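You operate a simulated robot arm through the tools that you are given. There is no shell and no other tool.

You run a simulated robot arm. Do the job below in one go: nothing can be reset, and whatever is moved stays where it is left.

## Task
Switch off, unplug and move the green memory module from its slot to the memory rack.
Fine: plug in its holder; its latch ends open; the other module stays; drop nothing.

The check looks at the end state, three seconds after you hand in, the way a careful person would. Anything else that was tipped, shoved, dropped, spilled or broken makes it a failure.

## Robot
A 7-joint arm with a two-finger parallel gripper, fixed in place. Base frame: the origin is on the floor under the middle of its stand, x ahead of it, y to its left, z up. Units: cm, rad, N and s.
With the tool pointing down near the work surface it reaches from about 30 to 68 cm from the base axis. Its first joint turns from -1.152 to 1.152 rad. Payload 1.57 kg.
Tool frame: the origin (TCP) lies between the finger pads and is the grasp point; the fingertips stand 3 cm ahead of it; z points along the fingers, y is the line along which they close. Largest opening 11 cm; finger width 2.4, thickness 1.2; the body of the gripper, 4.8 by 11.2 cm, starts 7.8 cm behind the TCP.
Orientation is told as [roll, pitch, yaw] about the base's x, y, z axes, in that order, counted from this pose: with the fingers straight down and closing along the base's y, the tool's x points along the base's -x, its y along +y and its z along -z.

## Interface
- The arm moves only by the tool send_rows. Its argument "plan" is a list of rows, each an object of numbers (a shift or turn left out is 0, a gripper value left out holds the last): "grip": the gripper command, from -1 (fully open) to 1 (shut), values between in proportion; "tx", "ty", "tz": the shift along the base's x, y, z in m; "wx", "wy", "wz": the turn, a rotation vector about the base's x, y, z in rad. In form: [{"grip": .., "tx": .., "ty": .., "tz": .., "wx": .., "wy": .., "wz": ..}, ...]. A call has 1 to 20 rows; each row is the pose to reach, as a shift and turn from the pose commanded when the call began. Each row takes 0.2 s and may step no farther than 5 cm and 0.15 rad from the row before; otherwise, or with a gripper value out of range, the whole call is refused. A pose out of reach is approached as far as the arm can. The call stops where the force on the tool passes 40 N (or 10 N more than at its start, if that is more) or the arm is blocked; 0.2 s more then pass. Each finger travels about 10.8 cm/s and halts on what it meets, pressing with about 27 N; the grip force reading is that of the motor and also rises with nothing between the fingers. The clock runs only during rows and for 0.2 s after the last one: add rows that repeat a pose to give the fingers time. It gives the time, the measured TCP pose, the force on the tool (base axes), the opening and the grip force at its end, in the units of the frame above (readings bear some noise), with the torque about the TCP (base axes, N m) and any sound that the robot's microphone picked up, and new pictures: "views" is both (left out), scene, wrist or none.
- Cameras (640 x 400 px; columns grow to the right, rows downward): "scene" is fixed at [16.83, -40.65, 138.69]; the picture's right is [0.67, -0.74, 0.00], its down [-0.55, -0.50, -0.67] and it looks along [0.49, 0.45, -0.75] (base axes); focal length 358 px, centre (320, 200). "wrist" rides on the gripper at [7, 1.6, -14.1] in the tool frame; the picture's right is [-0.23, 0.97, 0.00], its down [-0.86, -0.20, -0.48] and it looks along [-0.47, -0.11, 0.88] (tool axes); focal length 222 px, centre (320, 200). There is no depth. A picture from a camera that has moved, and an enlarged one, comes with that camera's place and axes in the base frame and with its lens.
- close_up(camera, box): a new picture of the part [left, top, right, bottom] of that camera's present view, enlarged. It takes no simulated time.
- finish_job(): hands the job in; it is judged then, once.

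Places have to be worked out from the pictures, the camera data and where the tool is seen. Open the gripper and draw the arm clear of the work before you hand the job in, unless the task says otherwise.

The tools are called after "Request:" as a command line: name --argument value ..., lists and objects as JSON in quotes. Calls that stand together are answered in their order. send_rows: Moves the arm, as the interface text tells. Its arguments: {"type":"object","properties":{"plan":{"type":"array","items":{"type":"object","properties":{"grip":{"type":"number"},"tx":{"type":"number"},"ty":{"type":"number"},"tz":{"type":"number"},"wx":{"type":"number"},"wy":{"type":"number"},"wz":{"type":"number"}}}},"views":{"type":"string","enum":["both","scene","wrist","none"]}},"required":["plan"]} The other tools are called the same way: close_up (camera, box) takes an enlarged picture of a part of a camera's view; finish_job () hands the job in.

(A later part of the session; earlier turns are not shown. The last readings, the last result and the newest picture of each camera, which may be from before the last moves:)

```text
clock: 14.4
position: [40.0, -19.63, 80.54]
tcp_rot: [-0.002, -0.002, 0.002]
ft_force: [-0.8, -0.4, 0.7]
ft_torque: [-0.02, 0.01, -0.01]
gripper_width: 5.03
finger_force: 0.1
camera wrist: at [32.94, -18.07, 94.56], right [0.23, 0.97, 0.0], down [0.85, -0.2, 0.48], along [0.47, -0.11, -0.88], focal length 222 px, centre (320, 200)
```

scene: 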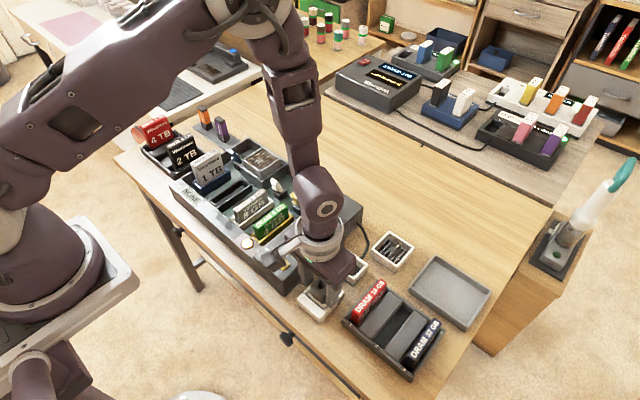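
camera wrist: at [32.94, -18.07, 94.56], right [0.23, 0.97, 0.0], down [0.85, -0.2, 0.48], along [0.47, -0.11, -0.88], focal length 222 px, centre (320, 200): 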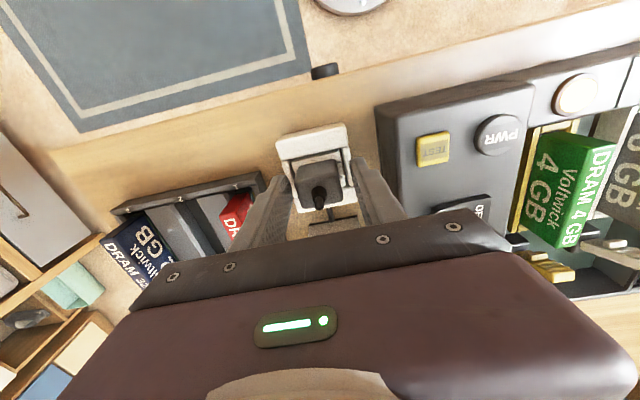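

No contact while descending; I check both views before closing on the plug.

Request:
close_up --camera "wrist" --box '[260, 110, 380, 220]'

Request:
close_up --camera "scene" --box '[290, 250, 360, 325]'

```text
3.64 times, centred on (320, 165) of wrist
camera zoom: at [32.94, -18.07, 94.56], right [0.23, 0.97, 0.0], down [0.85, -0.2, 0.48], along [0.47, -0.11, -0.88], focal length 808 px, centre (320, 327)
```

zoom: 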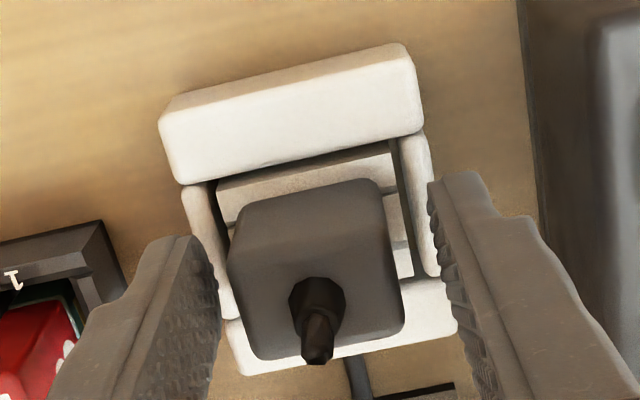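

```text
5.33 times, centred on (325, 288) of scene
camera zoom: at [16.83, -40.65, 138.69], right [0.67, -0.74, 0.0], down [-0.55, -0.5, -0.67], along [0.49, 0.45, -0.75], focal length 1911 px, centre (293, -267)
```

zoom: 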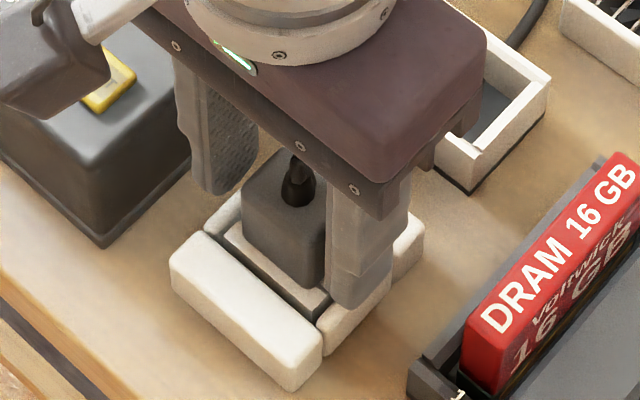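

The plug is centred in y; it is still about 0.4 cm toward the base, so I shift x and close on it.

Request:
send_rows --plan '[{"tx": -0.004}, {"tx": -0.004}, {"tx": -0.004, "grip": 0.4}, {"tx": -0.004, "grip": 1}, {"tx": -0.004}, {"tx": -0.004}]'

```text
clock: 15.8
position: [39.44, -19.83, 80.49]
tcp_rot: [0.0, -0.001, 0.001]
ft_force: [-1.1, -1.5, 0.9]
ft_torque: [-0.05, 0.03, 0.0]
gripper_width: 3.28
finger_force: 26.8
camera wrist: at [32.52, -18.14, 94.59], right [0.23, 0.97, 0.0], down [0.85, -0.2, 0.48], along [0.47, -0.11, -0.88], focal length 222 px, centre (320, 200)
```

scene: 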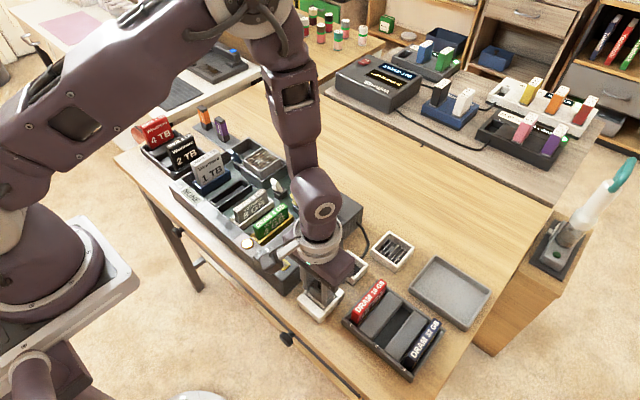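
wrist: 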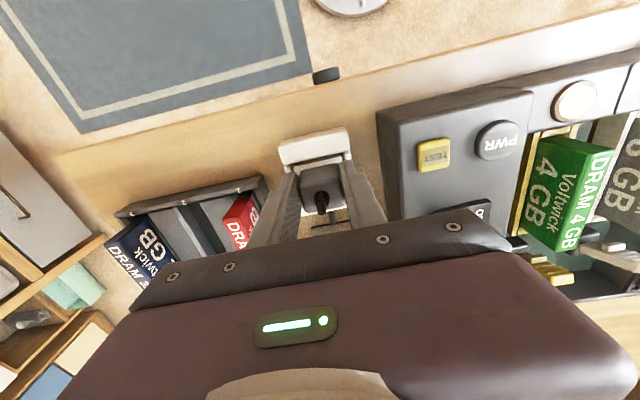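

The fingers hold the plug (width 3.28 cm). I pull it straight up slowly.

Request:
send_rows --plan '[{"tz": 0.003}, {"tz": 0.006}, {"tz": 0.01}, {"tz": 0.015}, {"tz": 0.02}, {"tz": 0.03}, {"tz": 0.04}, {"tz": 0.05}, {"tz": 0.06}, {"tz": 0.06}]'

```text
clock: 18.0
position: [39.64, -19.5, 86.56]
tcp_rot: [-0.001, -0.002, 0.0]
ft_force: [0.5, -0.4, 0.1]
ft_torque: [0.01, 0.0, 0.03]
gripper_width: 3.29
finger_force: 27.1
camera wrist: at [32.57, -18.1, 100.57], right [0.23, 0.97, 0.0], down [0.85, -0.2, 0.48], along [0.47, -0.11, -0.88], focal length 222 px, centre (320, 200)
```

scene: 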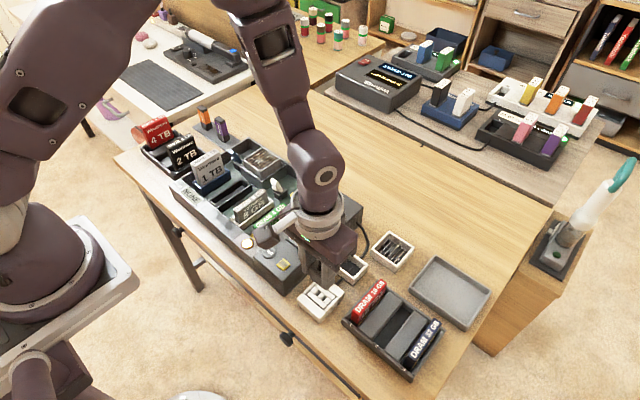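
wrist: 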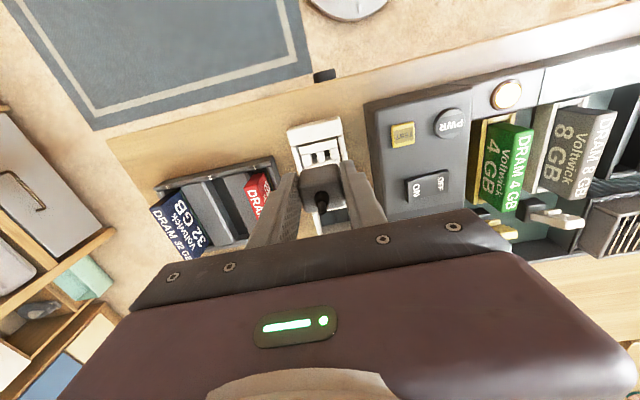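

The plug is out and the socket slots are visible. I look at the held plug and its prongs, and the holder.

Request:
close_up --camera "scene" --box '[290, 230, 380, 325]'

Request:
close_up --camera "wrist" --box '[260, 110, 390, 240]'

```text
4.21 times, centred on (335, 278) of scene
camera zoom: at [16.83, -40.65, 138.69], right [0.67, -0.74, 0.0], down [-0.55, -0.5, -0.67], along [0.49, 0.45, -0.75], focal length 1509 px, centre (257, -126)
```

zoom: 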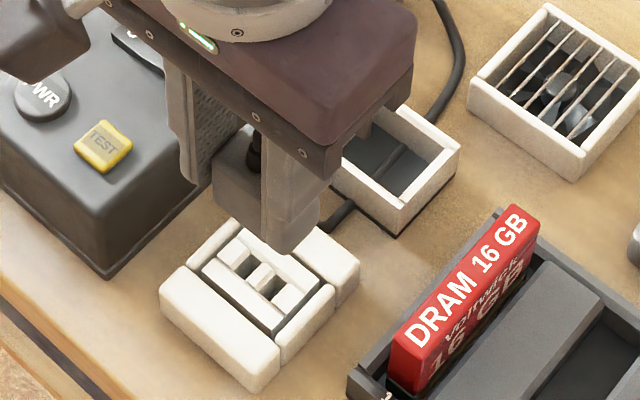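

```text
3.08 times, centred on (325, 175) of wrist
camera zoom: at [32.57, -18.1, 100.57], right [0.23, 0.97, 0.0], down [0.85, -0.2, 0.48], along [0.47, -0.11, -0.88], focal length 684 px, centre (305, 277)
```

zoom: 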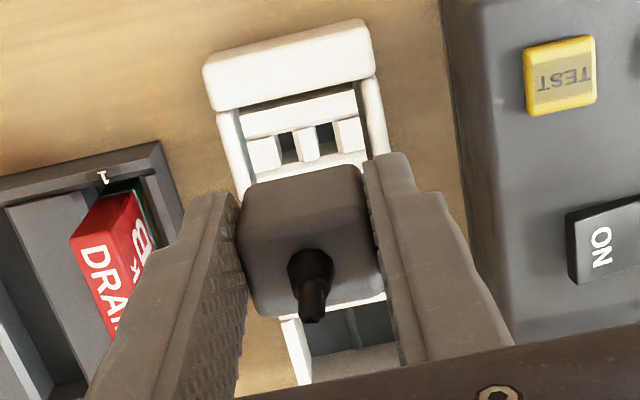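

The plug is firmly held and level. I carry it over the holder (estimated centre about (48.6, -19.6), rim z 76.8) and stop above it to check alignment.

Request:
send_rows --plan '[{"tx": 0.02}, {"tx": 0.045}, {"tx": 0.07}, {"tx": 0.089}, {"tx": 0.089, "tz": -0.01}, {"tx": 0.089, "tz": -0.02}, {"tx": 0.089, "tz": -0.02}]'

```text
clock: 19.6
position: [48.41, -19.64, 84.44]
tcp_rot: [-0.001, -0.004, -0.001]
ft_force: [-0.3, -0.2, 0.0]
ft_torque: [0.04, -0.03, 0.0]
gripper_width: 3.31
finger_force: 26.8
camera wrist: at [41.43, -18.18, 98.54], right [0.23, 0.97, 0.0], down [0.85, -0.2, 0.48], along [0.47, -0.11, -0.88], focal length 222 px, centre (320, 200)
```

scene: 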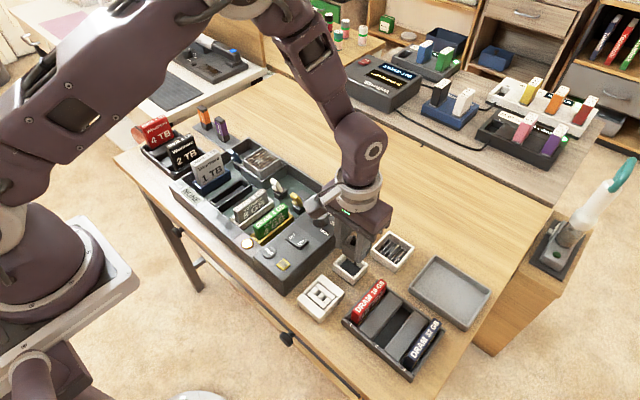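
wrist: 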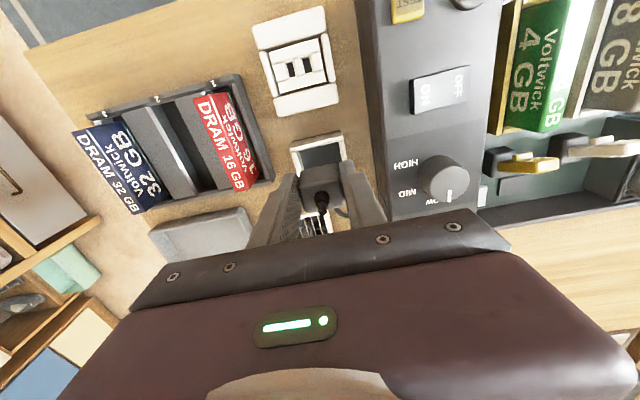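

Request:
close_up --camera "wrist" --box '[270, 115, 370, 225]'

Request:
close_up --camera "scene" --box '[320, 220, 390, 295]'

```text
3.64 times, centred on (320, 170) of wrist
camera zoom: at [41.43, -18.18, 98.54], right [0.23, 0.97, 0.0], down [0.85, -0.2, 0.48], along [0.47, -0.11, -0.88], focal length 808 px, centre (320, 309)
```

zoom: 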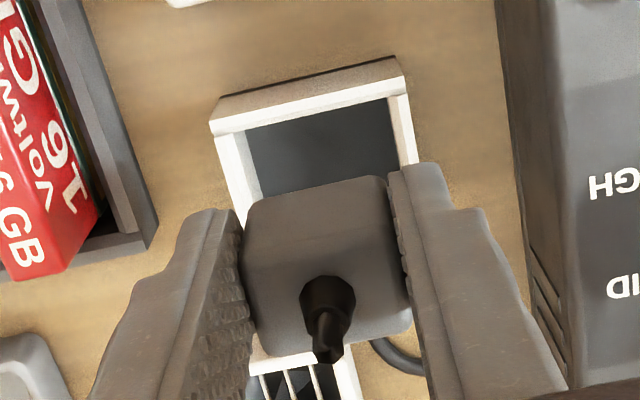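

```text
5.33 times, centred on (355, 258) of scene
camera zoom: at [16.83, -40.65, 138.69], right [0.67, -0.74, 0.0], down [-0.55, -0.5, -0.67], along [0.49, 0.45, -0.75], focal length 1911 px, centre (133, -107)
```

zoom: 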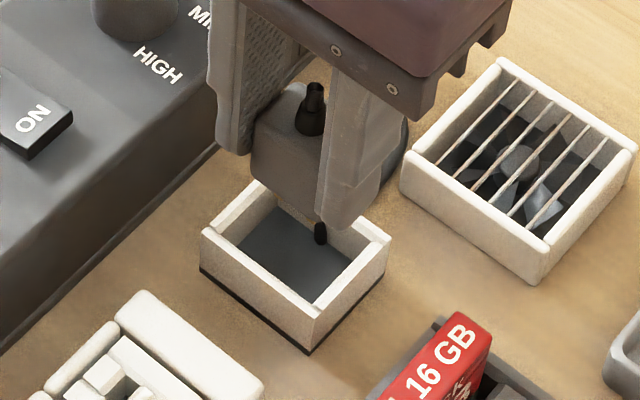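

The prongs seem visible under the plug; I zoom in to determine their length before lowering.

Request:
close_up --camera "scene" --box '[340, 245, 375, 280]'

Request:
close_up --camera "scene" --box '[290, 265, 350, 325]'

```text
11.43 times, centred on (358, 262) of scene
camera zoom: at [16.83, -40.65, 138.69], right [0.67, -0.74, 0.0], down [-0.55, -0.5, -0.67], along [0.49, 0.45, -0.75], focal length 4096 px, centre (-109, -514)
```

zoom: 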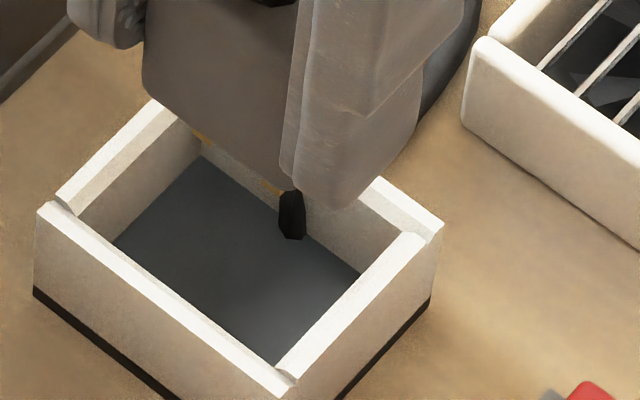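

```text
6.67 times, centred on (320, 295) of scene
camera zoom: at [16.83, -40.65, 138.69], right [0.67, -0.74, 0.0], down [-0.55, -0.5, -0.67], along [0.49, 0.45, -0.75], focal length 2389 px, centre (320, -433)
```

zoom: 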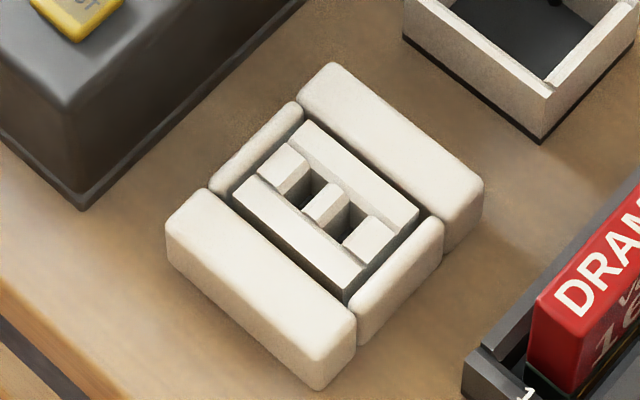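

Brass prongs (~1.8 cm) peek out under the body, so the prong tips are about 5.7 cm below the TCP; the holder floor is near z 74.6. I shift +0.4 cm in x to centre over the holder and lower to just above seating.

Request:
send_rows --plan '[{"tx": 0.004}, {"tx": 0.004, "tz": -0.01}, {"tx": 0.004, "tz": -0.02}, {"tx": 0.004, "tz": -0.028}, {"tx": 0.004, "tz": -0.034}, {"tx": 0.004, "tz": -0.034}]'

```text
clock: 21.0
position: [48.73, -19.52, 81.19]
tcp_rot: [-0.001, -0.002, 0.0]
ft_force: [-0.4, 0.4, 0.2]
ft_torque: [0.04, -0.03, 0.01]
gripper_width: 3.29
finger_force: 26.9
camera wrist: at [41.75, -18.05, 95.19], right [0.23, 0.97, 0.0], down [0.85, -0.2, 0.48], along [0.47, -0.11, -0.88], focal length 222 px, centre (320, 200)
```

scene: 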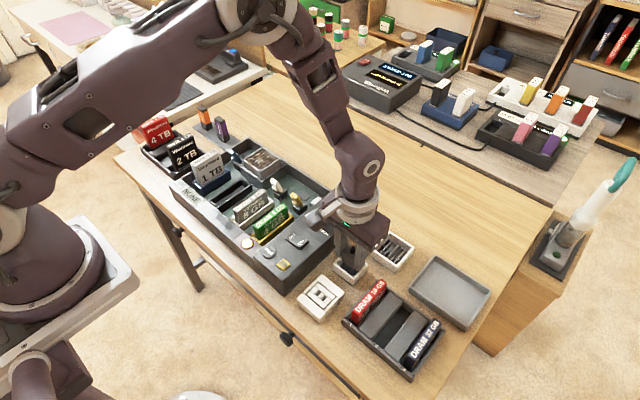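
wrist: 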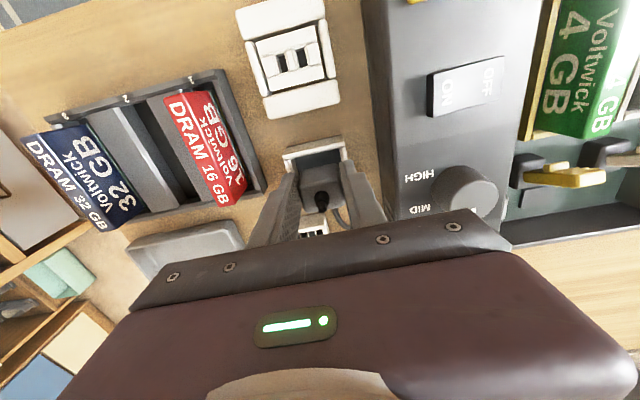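

Request:
close_up --camera "wrist" --box '[265, 125, 375, 235]'

Request:
close_up --camera "scene" --box '[325, 235, 380, 290]'

```text
3.64 times, centred on (320, 180) of wrist
camera zoom: at [41.75, -18.05, 95.19], right [0.23, 0.97, 0.0], down [0.85, -0.2, 0.48], along [0.47, -0.11, -0.88], focal length 808 px, centre (320, 273)
```

zoom: 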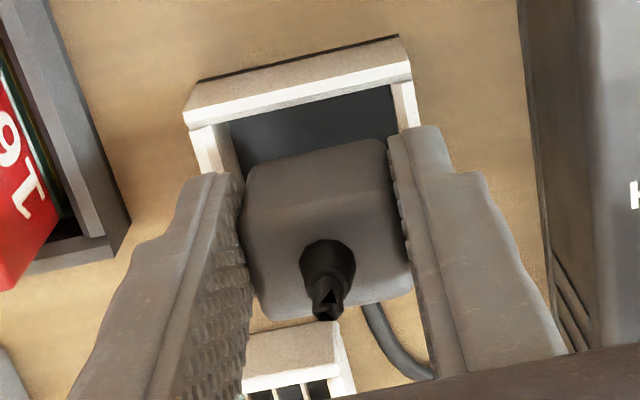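

```text
7.27 times, centred on (352, 262) of scene
camera zoom: at [16.83, -40.65, 138.69], right [0.67, -0.74, 0.0], down [-0.55, -0.5, -0.67], along [0.49, 0.45, -0.75], focal length 2606 px, centre (84, -254)
```

zoom: 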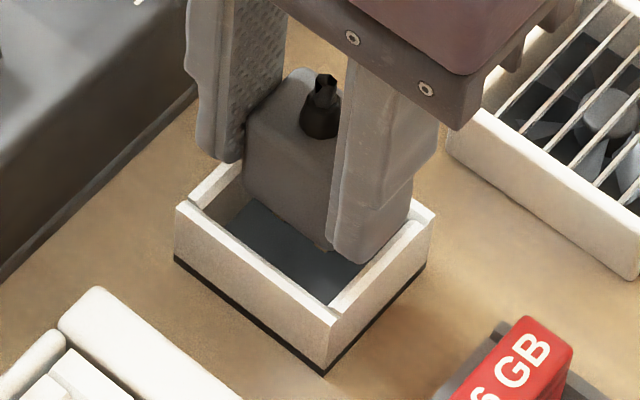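

Alignment is good (holder centre y -19.54, plug y about -19.55, gaps of ~0.4–0.5 cm all round). I lower in small steps watching the force.

Request:
send_rows --plan '[{"tz": -0.003}, {"tz": -0.006}, {"tz": -0.008}, {"tz": -0.008}]' --views "none"

```text
clock: 22.0
position: [48.83, -19.62, 80.26]
tcp_rot: [0.001, -0.002, -0.001]
ft_force: [0.0, -0.3, -0.4]
ft_torque: [0.01, -0.03, 0.01]
gripper_width: 3.32
finger_force: 27.0
```

No contact yet at TCP z 80.3 (tips about 77.3); I look before going further, since the rim is near z 76.8.

Request:
close_up --camera "scene" --box '[330, 240, 380, 290]'

Request:
close_up --camera "wrist" --box '[265, 125, 375, 235]'

```text
8.00 times, centred on (355, 265) of scene
camera zoom: at [16.83, -40.65, 138.69], right [0.67, -0.74, 0.0], down [-0.55, -0.5, -0.67], along [0.49, 0.45, -0.75], focal length 2867 px, centre (40, -320)
```

zoom: 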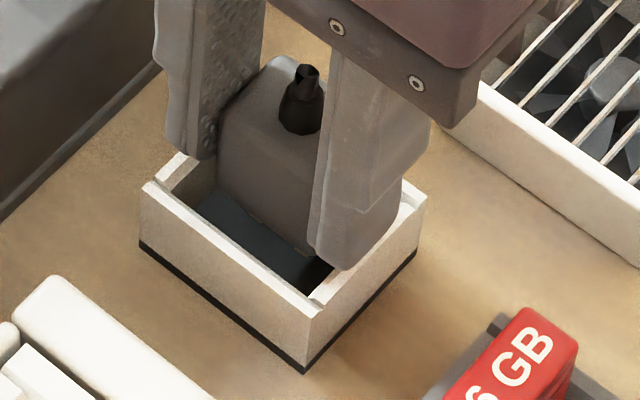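

```text
3.64 times, centred on (320, 180) of wrist
camera zoom: at [41.75, -18.15, 94.37], right [0.23, 0.97, 0.0], down [0.85, -0.2, 0.48], along [0.47, -0.11, -0.88], focal length 808 px, centre (320, 273)
```

zoom: 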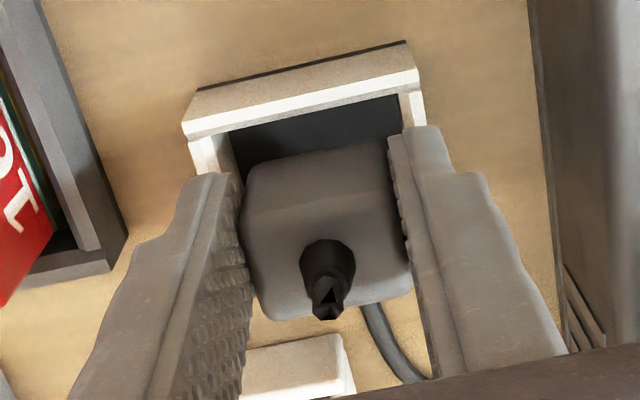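

The plug body is inside the box outline with clearance to all walls. I lower another few millimetres.

Request:
send_rows --plan '[{"tz": -0.001}, {"tz": -0.002}, {"tz": -0.003}, {"tz": -0.003}]' --views "none"

```text
clock: 23.0
position: [48.83, -19.7, 80.08]
tcp_rot: [-0.003, -0.002, 0.0]
ft_force: [-2.2, 0.1, 25.6]
ft_torque: [0.01, -0.04, -0.02]
gripper_width: 3.27
finger_force: 26.9
```

Contact: 25 N upward. I check whether it's the plug on the floor or the fingertips on the rim.

Request:
close_up --camera "scene" --box '[335, 245, 375, 285]'

Request:
close_up --camera "wrist" --box '[280, 130, 350, 190]'

```text
10.00 times, centred on (355, 265) of scene
camera zoom: at [16.78, -40.63, 138.7], right [0.67, -0.74, 0.0], down [-0.55, -0.5, -0.67], along [0.49, 0.45, -0.75], focal length 3584 px, centre (-30, -450)
```

zoom: 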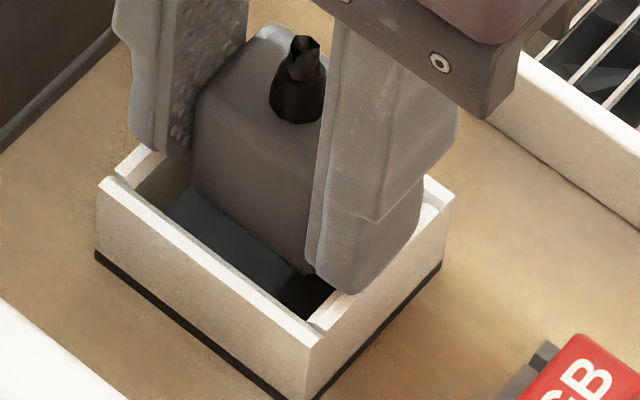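

```text
6.67 times, centred on (315, 160) of wrist
camera zoom: at [41.73, -18.14, 94.11], right [0.23, 0.97, 0.0], down [0.85, -0.2, 0.48], along [0.47, -0.11, -0.88], focal length 1481 px, centre (353, 467)
```

zoom: 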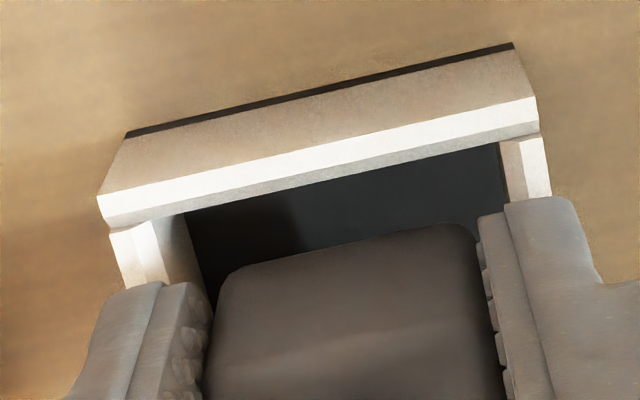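

Both are plausible, so I relieve the pressure by 1 mm and then open slowly so nothing is dragged.

Request:
send_rows --plan '[{"tz": 0.0015}, {"tz": 0.0015}, {"tz": 0.0015, "grip": 0.3}, {"tz": 0.0015, "grip": 0.2}, {"tz": 0.0015, "grip": 0.1}, {"tz": 0.0015, "grip": 0.1}]'

```text
clock: 24.4
position: [48.75, -19.74, 80.02]
tcp_rot: [-0.001, -0.002, -0.001]
ft_force: [0.9, 0.2, -0.7]
ft_torque: [-0.04, 0.02, -0.01]
gripper_width: 4.95
finger_force: 0.0
camera wrist: at [41.74, -18.1, 94.19], right [0.23, 0.97, 0.0], down [0.85, -0.2, 0.48], along [0.47, -0.11, -0.88], focal length 222 px, centre (320, 200)
```

scene: 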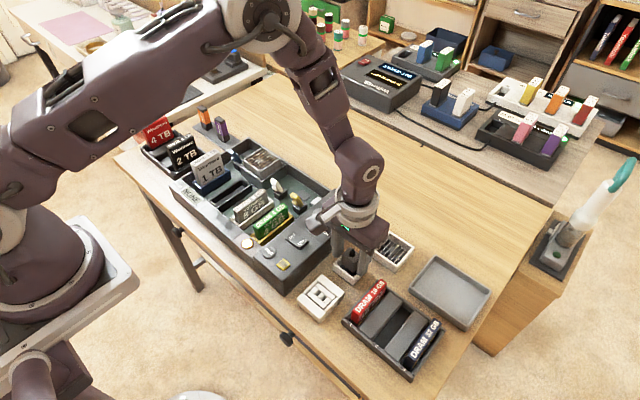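
wrist: 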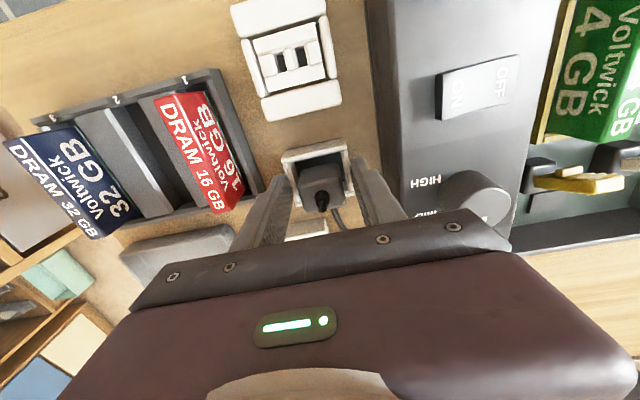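

Fingers are open (4.95 cm) with no force. I raise straight up and inspect how the plug sits.

Request:
send_rows --plan '[{"tz": 0.01}, {"tz": 0.02}, {"tz": 0.04}, {"tz": 0.07}, {"tz": 0.1}, {"tz": 0.14}, {"tz": 0.16}, {"tz": 0.16}]'

Request:
close_up --camera "scene" --box '[325, 235, 385, 295]'

Request:
close_up --camera "wrist" --box '[250, 80, 390, 210]'

```text
clock: 26.2
position: [48.88, -19.72, 96.26]
tcp_rot: [0.0, -0.003, -0.001]
ft_force: [-0.3, -0.1, 0.1]
ft_torque: [-0.01, 0.02, -0.02]
gripper_width: 4.97
finger_force: 0.0
camera wrist: at [41.84, -18.22, 110.35], right [0.23, 0.97, 0.0], down [0.85, -0.2, 0.48], along [0.47, -0.11, -0.88], focal length 222 px, centre (320, 200)
```

scene: 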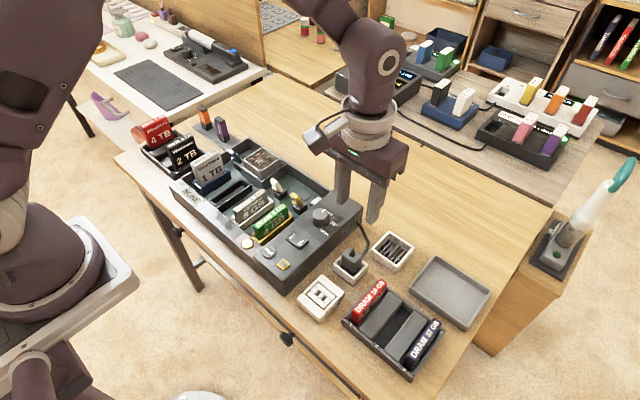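
wrist: 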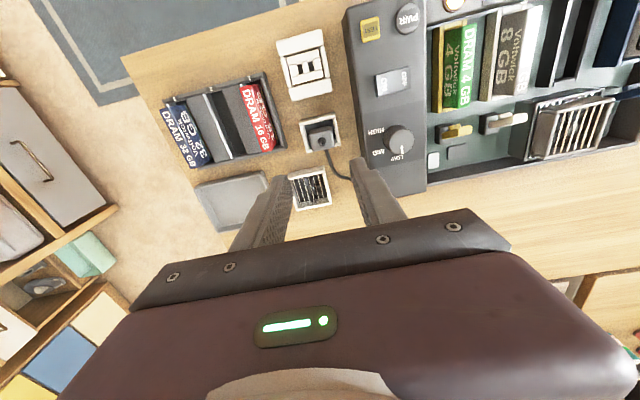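

```text
6.67 times, centred on (355, 265) of scene
camera zoom: at [16.83, -40.65, 138.69], right [0.67, -0.74, 0.0], down [-0.55, -0.5, -0.67], along [0.49, 0.45, -0.75], focal length 2389 px, centre (87, -233)
```

zoom: 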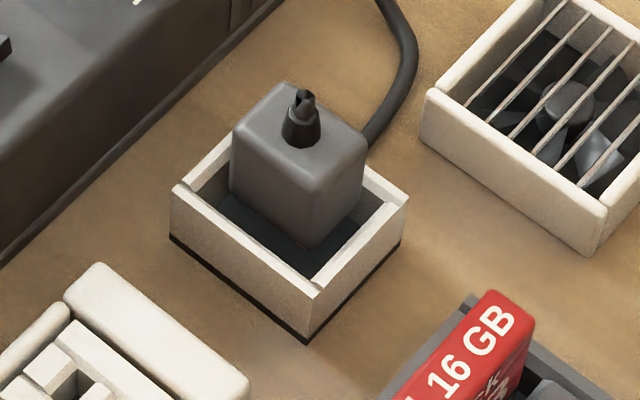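

```text
3.08 times, centred on (320, 145) of wrist
camera zoom: at [41.84, -18.22, 110.35], right [0.23, 0.97, 0.0], down [0.85, -0.2, 0.48], along [0.47, -0.11, -0.88], focal length 684 px, centre (320, 369)
```

zoom: 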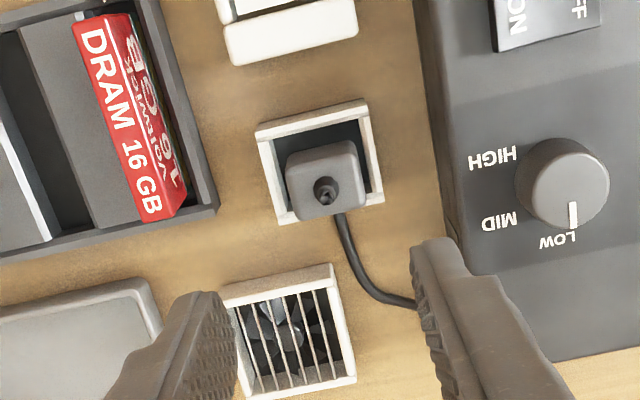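

The plug stands upright inside its holder. Next is the yellow latch: I close the fingers and hover between the module's far end (x≈48.9) and the lever top (x≈51.4) to check the gap.

Request:
send_rows --plan '[{"ty": 0.03, "grip": 1}, {"ty": 0.07}, {"tx": 0.002, "ty": 0.11}, {"tx": 0.004, "ty": 0.15}, {"tx": 0.0055, "ty": 0.182}, {"tx": 0.0055, "ty": 0.182, "tz": -0.03}, {"tx": 0.0055, "ty": 0.182, "tz": -0.06}, {"tx": 0.0055, "ty": 0.182, "tz": -0.08}, {"tx": 0.0055, "ty": 0.182, "tz": -0.09}, {"tx": 0.0055, "ty": 0.182, "tz": -0.09}]'

Request:
close_up --camera "scene" --box '[255, 170, 315, 230]'

Request:
close_up --camera "wrist" --box '[260, 110, 380, 230]'

```text
clock: 28.4
position: [49.45, -1.63, 87.06]
tcp_rot: [0.0, -0.002, 0.0]
ft_force: [0.0, 0.0, 0.1]
ft_torque: [0.01, -0.02, -0.04]
gripper_width: 0.0
finger_force: 21.0
camera wrist: at [42.41, 0.04, 101.1], right [0.23, 0.97, 0.0], down [0.85, -0.2, 0.48], along [0.47, -0.11, -0.88], focal length 222 px, centre (320, 200)
```

scene: 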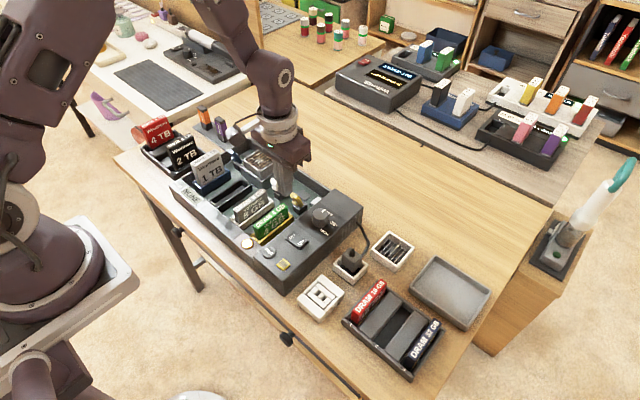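
wrist: 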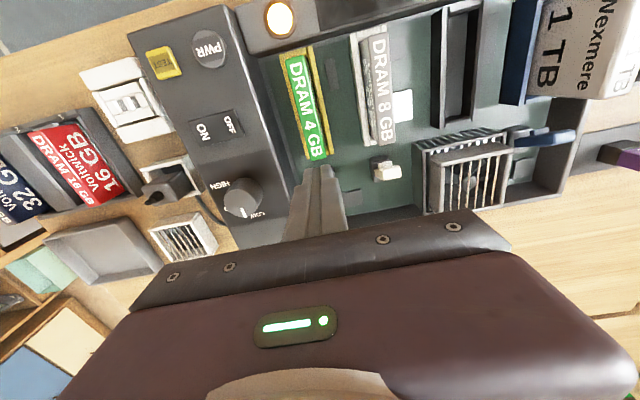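

```text
6.67 times, centred on (285, 200) of scene
camera zoom: at [16.83, -40.65, 138.69], right [0.67, -0.74, 0.0], down [-0.55, -0.5, -0.67], along [0.49, 0.45, -0.75], focal length 2389 px, centre (553, 200)
```

zoom: 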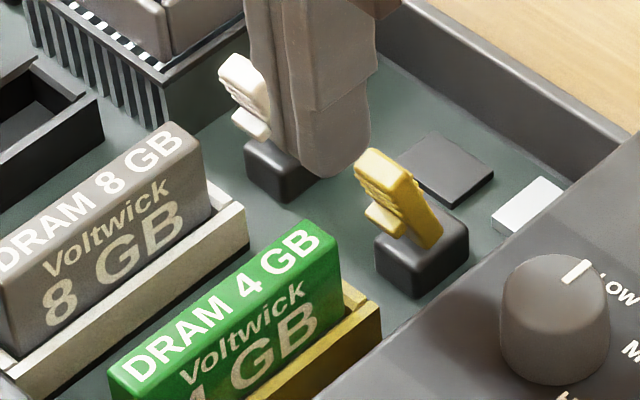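

```text
3.33 times, centred on (320, 170) of wrist
camera zoom: at [42.41, 0.04, 101.1], right [0.23, 0.97, 0.0], down [0.85, -0.2, 0.48], along [0.47, -0.11, -0.88], focal length 740 px, centre (320, 300)
```

zoom: 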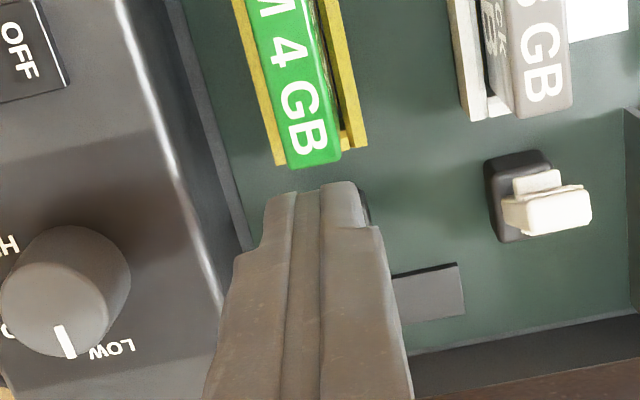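

The module's top is around z 81–81.3, leaving too little room for a 2.4 cm wide pusher behind it, so instead I will pinch the lever from its ±y sides and swing it toward +x. I open to 4 cm and hover above the lever.

Request:
send_rows --plan '[{"tx": 0.01, "tz": 0.005, "grip": 0.27}, {"tx": 0.02, "tz": 0.005}, {"tx": 0.021, "tz": 0}, {"tx": 0.021, "tz": -0.008}, {"tx": 0.021, "tz": -0.008}]'

Request:
close_up --camera "scene" --box '[255, 165, 315, 225]'

Request:
close_up --camera "wrist" --box '[260, 110, 380, 230]'

```text
clock: 29.6
position: [51.53, -1.53, 86.31]
tcp_rot: [-0.001, -0.003, -0.001]
ft_force: [0.3, -1.0, -0.1]
ft_torque: [0.02, -0.01, 0.03]
gripper_width: 4.0
finger_force: 0.0
camera wrist: at [44.45, 0.02, 100.34], right [0.23, 0.97, 0.0], down [0.85, -0.2, 0.48], along [0.47, -0.11, -0.88], focal length 222 px, centre (320, 200)
```

scene: 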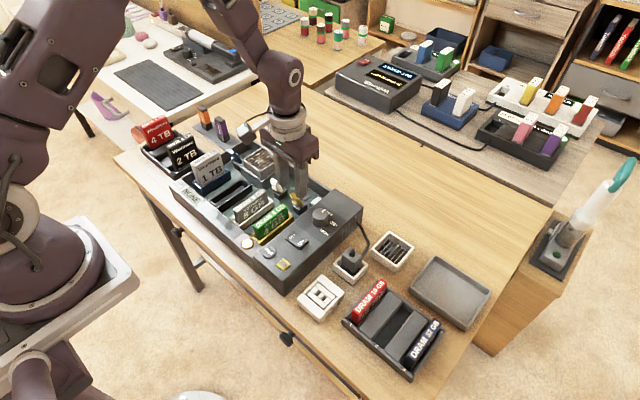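
wrist: 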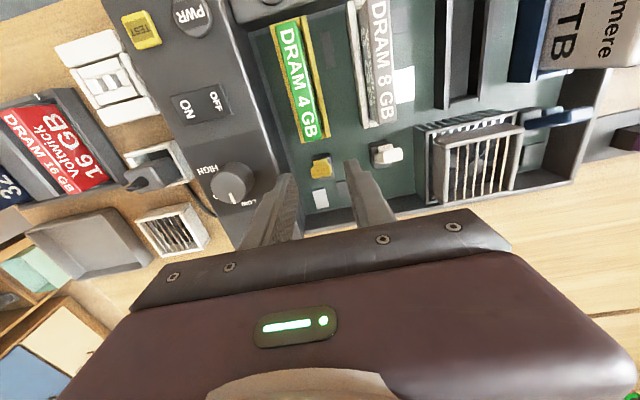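

```text
6.67 times, centred on (285, 195) of scene
camera zoom: at [16.83, -40.65, 138.69], right [0.67, -0.74, 0.0], down [-0.55, -0.5, -0.67], along [0.49, 0.45, -0.75], focal length 2389 px, centre (553, 233)
```

zoom: 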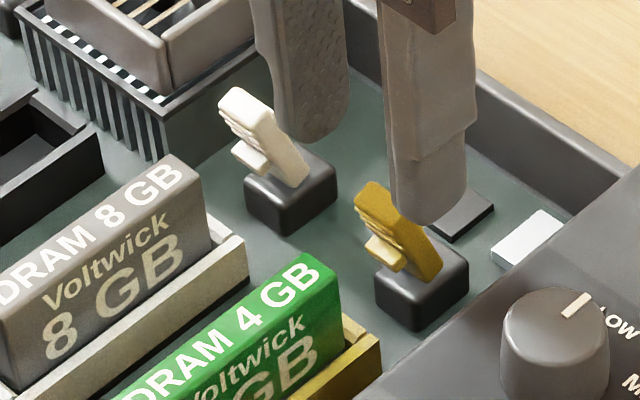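

```text
3.33 times, centred on (320, 170) of wrist
camera zoom: at [44.45, 0.02, 100.34], right [0.23, 0.97, 0.0], down [0.85, -0.2, 0.48], along [0.47, -0.11, -0.88], focal length 740 px, centre (320, 300)
```

zoom: 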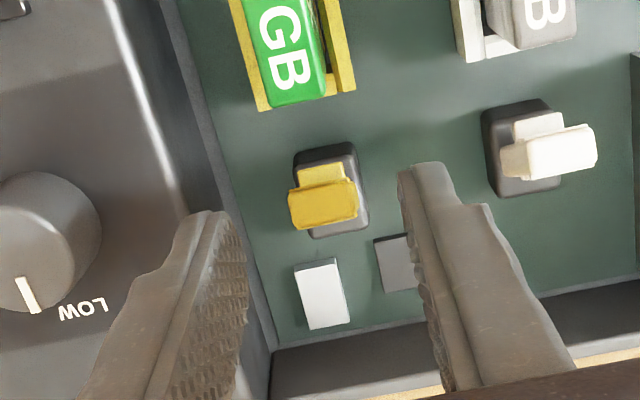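

The lever top is exactly on the tool axis (51.5, -1.55). I descend so the fingertips reach z≈80.2 on both sides of it, then close.

Request:
send_rows --plan '[{"tz": -0.01}, {"tz": -0.02}, {"tz": -0.027}, {"tz": -0.031}, {"tz": -0.031}, {"tz": -0.031, "grip": 0.5}, {"tz": -0.031, "grip": 0.62}, {"tz": -0.031, "grip": 0.62}]'

Request:
close_up --camera "scene" --box '[255, 165, 315, 225]'

Request:
close_up --camera "wrist" --box '[260, 110, 380, 230]'

```text
clock: 31.4
position: [51.39, -1.59, 83.19]
tcp_rot: [0.001, -0.001, -0.002]
ft_force: [-0.1, -0.5, 0.1]
ft_torque: [0.02, 0.01, 0.01]
gripper_width: 2.09
finger_force: 0.1
camera wrist: at [44.44, 0.04, 97.3], right [0.23, 0.97, 0.0], down [0.85, -0.2, 0.48], along [0.47, -0.11, -0.88], focal length 222 px, centre (320, 200)
```

scene: 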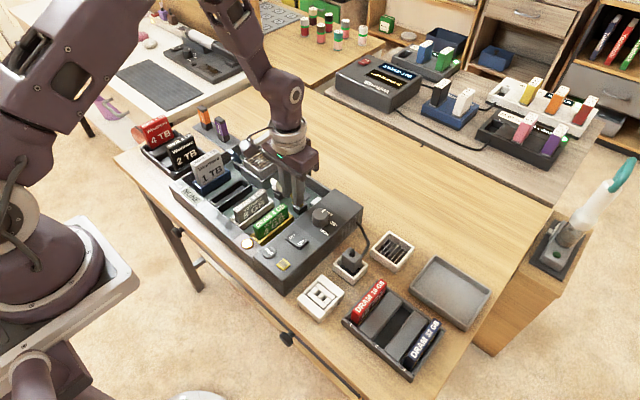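
wrist: 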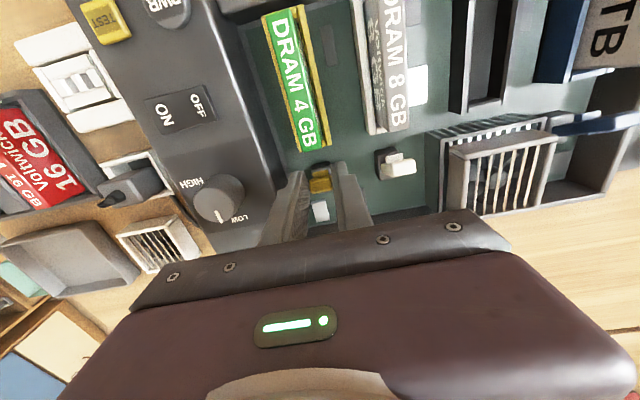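

```text
6.67 times, centred on (285, 195) of scene
camera zoom: at [16.83, -40.65, 138.69], right [0.67, -0.74, 0.0], down [-0.55, -0.5, -0.67], along [0.49, 0.45, -0.75], focal length 2389 px, centre (553, 233)
```

zoom: 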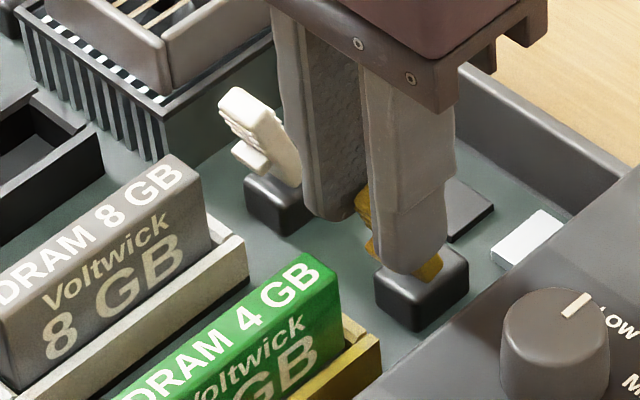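

```text
3.33 times, centred on (320, 170) of wrist
camera zoom: at [44.44, 0.04, 97.3], right [0.23, 0.97, 0.0], down [0.85, -0.2, 0.48], along [0.47, -0.11, -0.88], focal length 740 px, centre (320, 300)
```

zoom: 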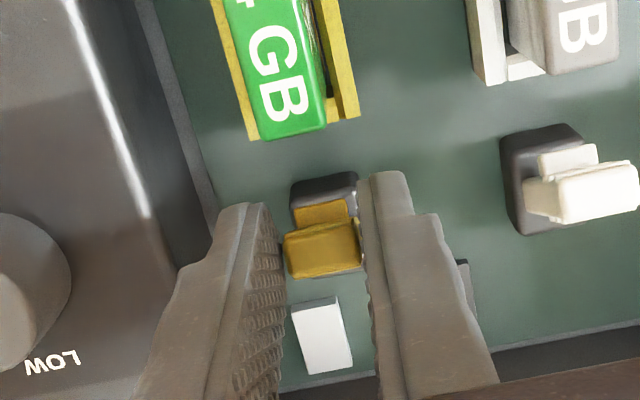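

The fingers flank the lever (2.09 cm apart, no contact). I close onto it and swing it toward +x along its arc in small steps, with the force guard watching.

Request:
send_rows --plan '[{"grip": 0.75}, {"grip": 0.75}, {"tx": 0.003, "tz": 0.001}, {"tx": 0.007, "tz": 0.0015}, {"tx": 0.011, "tz": 0.002}, {"tx": 0.015, "tz": 0.002}, {"tx": 0.015, "tz": 0.002}]'

Request:
close_up --camera "scene" --box '[255, 165, 315, 225]'

Request:
close_up --camera "wrist" --box '[260, 110, 380, 230]'

```text
clock: 33.0
position: [52.89, -1.47, 83.47]
tcp_rot: [0.001, 0.002, -0.001]
ft_force: [-18.7, 0.1, 4.1]
ft_torque: [0.02, 1.18, 0.0]
gripper_width: 1.79
finger_force: 32.1
camera wrist: at [45.92, 0.01, 97.57], right [0.23, 0.97, 0.0], down [0.86, -0.2, 0.48], along [0.46, -0.11, -0.88], focal length 222 px, centre (320, 200)
```

scene: 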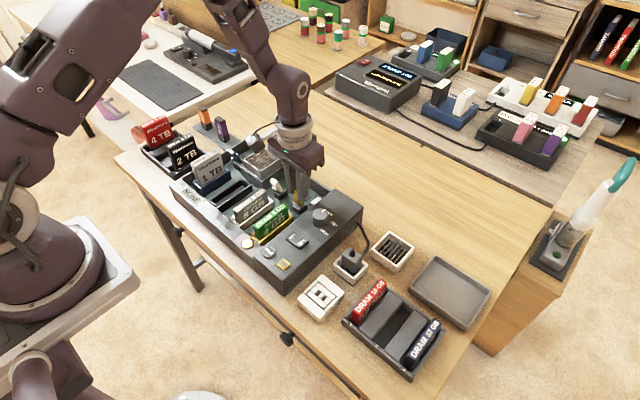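
wrist: 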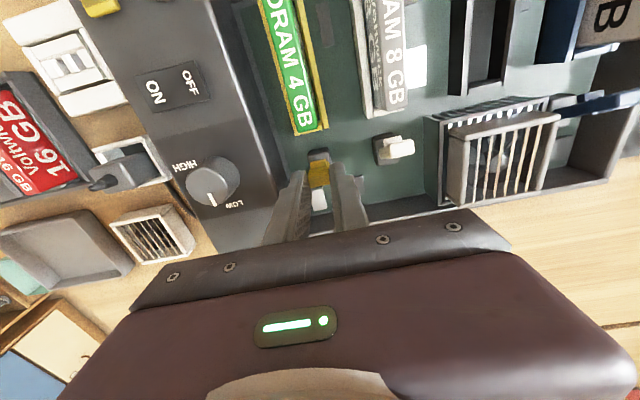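

```text
6.67 times, centred on (285, 195) of scene
camera zoom: at [16.78, -40.65, 138.7], right [0.67, -0.74, 0.0], down [-0.55, -0.5, -0.67], along [0.49, 0.45, -0.75], focal length 2389 px, centre (553, 233)
```

zoom: 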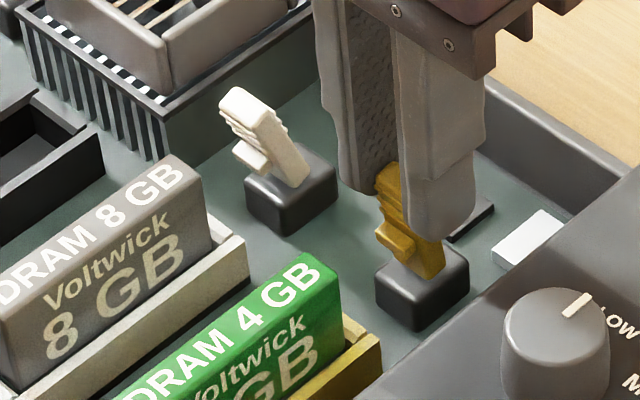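

```text
3.33 times, centred on (320, 170) of wrist
camera zoom: at [45.92, 0.01, 97.57], right [0.23, 0.97, 0.0], down [0.86, -0.2, 0.48], along [0.46, -0.11, -0.88], focal length 740 px, centre (320, 300)
```

zoom: 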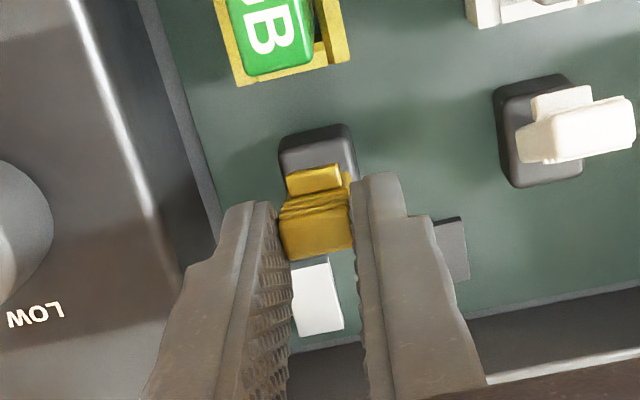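

The lever follows and is now about upright, resisting with ~19 N. I keep swinging it past vertical along the arc.

Request:
send_rows --plan '[{"tx": 0.004, "tz": 0.0}, {"tx": 0.008, "tz": -0.001}, {"tx": 0.012, "tz": -0.002}, {"tx": 0.016, "tz": -0.0035}, {"tx": 0.019, "tz": -0.005}, {"tx": 0.019, "tz": -0.005}]'

Request:
close_up --camera "scene" --box '[255, 165, 315, 225]'

Request:
close_up --camera "wrist" --box '[260, 110, 380, 230]'

```text
clock: 34.4
position: [55.06, -1.4, 83.15]
tcp_rot: [0.0, -0.006, 0.001]
ft_force: [-4.9, -2.4, 28.1]
ft_torque: [-0.08, 0.76, -0.02]
gripper_width: 1.78
finger_force: 32.4
camera wrist: at [47.89, 0.02, 97.04], right [0.23, 0.97, 0.0], down [0.85, -0.2, 0.48], along [0.47, -0.11, -0.88], focal length 222 px, centre (320, 200)
```

scene: 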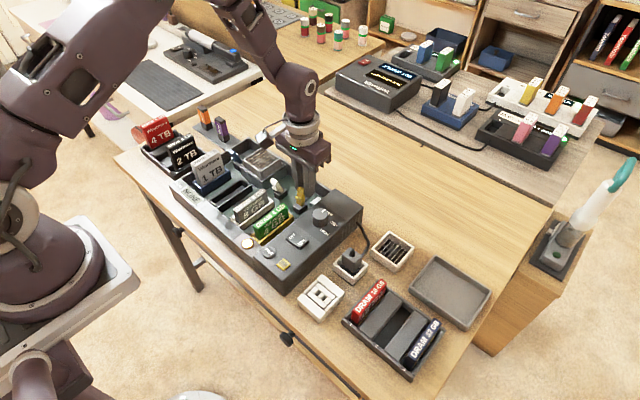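
wrist: 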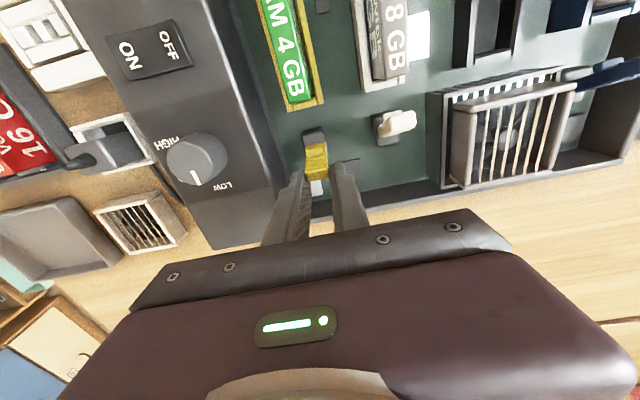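

```text
6.67 times, centred on (285, 195) of scene
camera zoom: at [16.77, -40.65, 138.7], right [0.67, -0.74, 0.0], down [-0.55, -0.5, -0.67], along [0.49, 0.45, -0.75], focal length 2389 px, centre (553, 233)
```

zoom: 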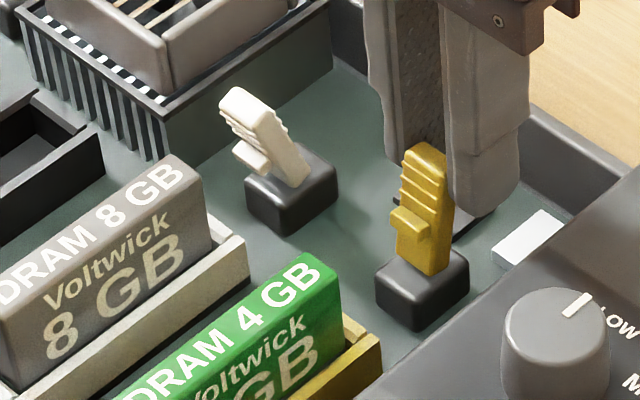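

```text
3.33 times, centred on (320, 170) of wrist
camera zoom: at [47.89, 0.02, 97.04], right [0.23, 0.97, 0.0], down [0.85, -0.2, 0.48], along [0.47, -0.11, -0.88], focal length 740 px, centre (320, 300)
```

zoom: 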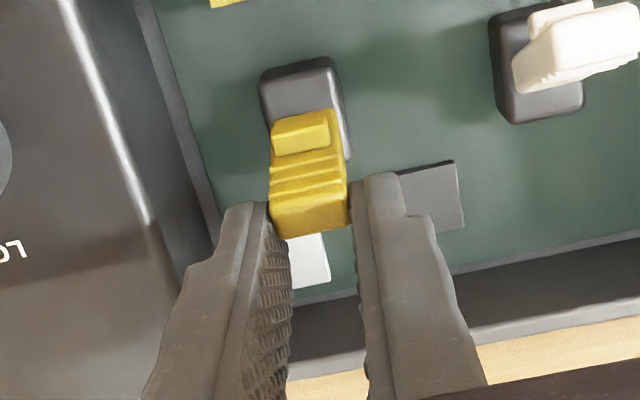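

The lever is now past vertical (roughly +7–11°) and slipping in the pads with upward force. I relax the height a little, open the fingers, and see where the lever rests.

Request:
send_rows --plan '[{"tz": 0.002}, {"tz": 0.002, "grip": 0.6}, {"tz": 0.002, "grip": 0.5}, {"tz": 0.002, "grip": 0.5}, {"tz": 0.002, "grip": 0.5}]'

Request:
close_up --camera "scene" --box '[255, 165, 315, 225]'

Request:
close_up --camera "wrist" --box '[260, 110, 380, 230]'

```text
clock: 35.6
position: [54.9, -1.57, 83.12]
tcp_rot: [-0.001, -0.001, -0.001]
ft_force: [-0.2, -0.2, -0.4]
ft_torque: [0.01, 0.0, -0.02]
gripper_width: 2.74
finger_force: 0.0
camera wrist: at [47.84, 0.05, 97.13], right [0.23, 0.97, 0.0], down [0.85, -0.2, 0.48], along [0.47, -0.11, -0.88], focal length 222 px, centre (320, 200)
```

scene: 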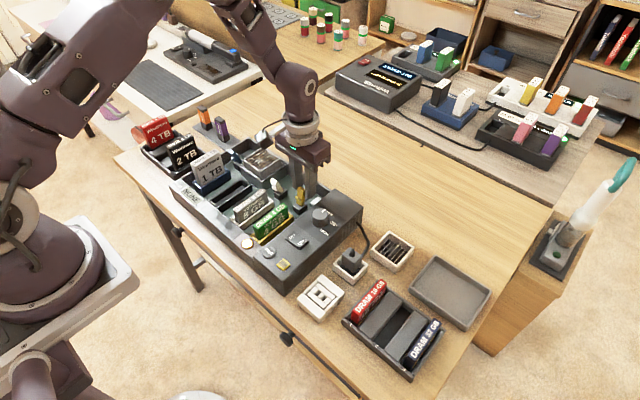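
wrist: 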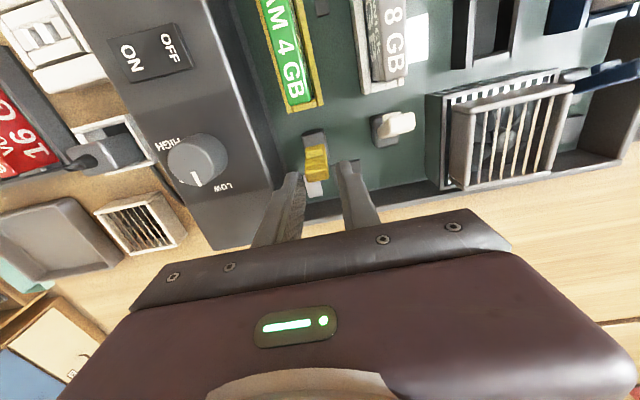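

```text
6.67 times, centred on (285, 195) of scene
camera zoom: at [16.83, -40.65, 138.69], right [0.67, -0.74, 0.0], down [-0.55, -0.5, -0.67], along [0.49, 0.45, -0.75], focal length 2389 px, centre (553, 233)
```

zoom: 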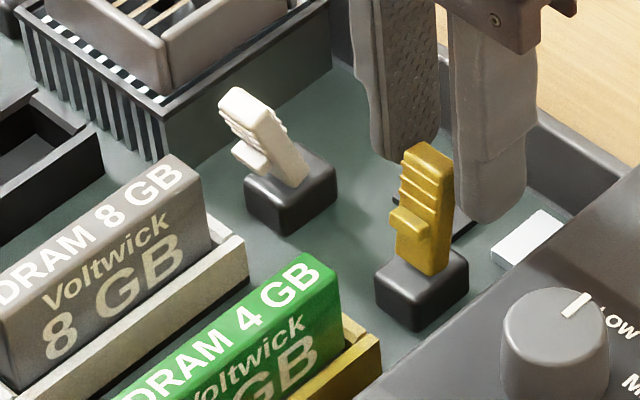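

```text
3.33 times, centred on (320, 170) of wrist
camera zoom: at [47.84, 0.05, 97.13], right [0.23, 0.97, 0.0], down [0.85, -0.2, 0.48], along [0.47, -0.11, -0.88], focal length 740 px, centre (320, 300)
```

zoom: 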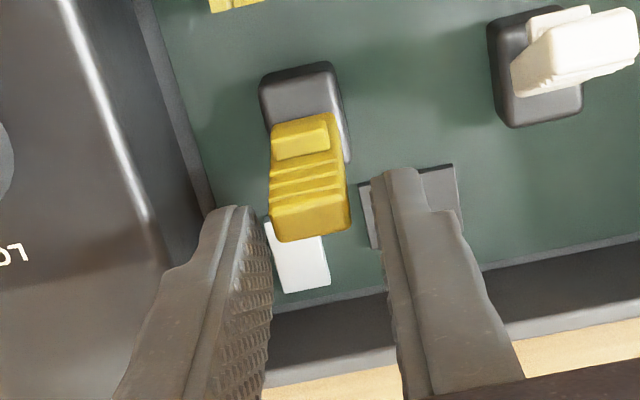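

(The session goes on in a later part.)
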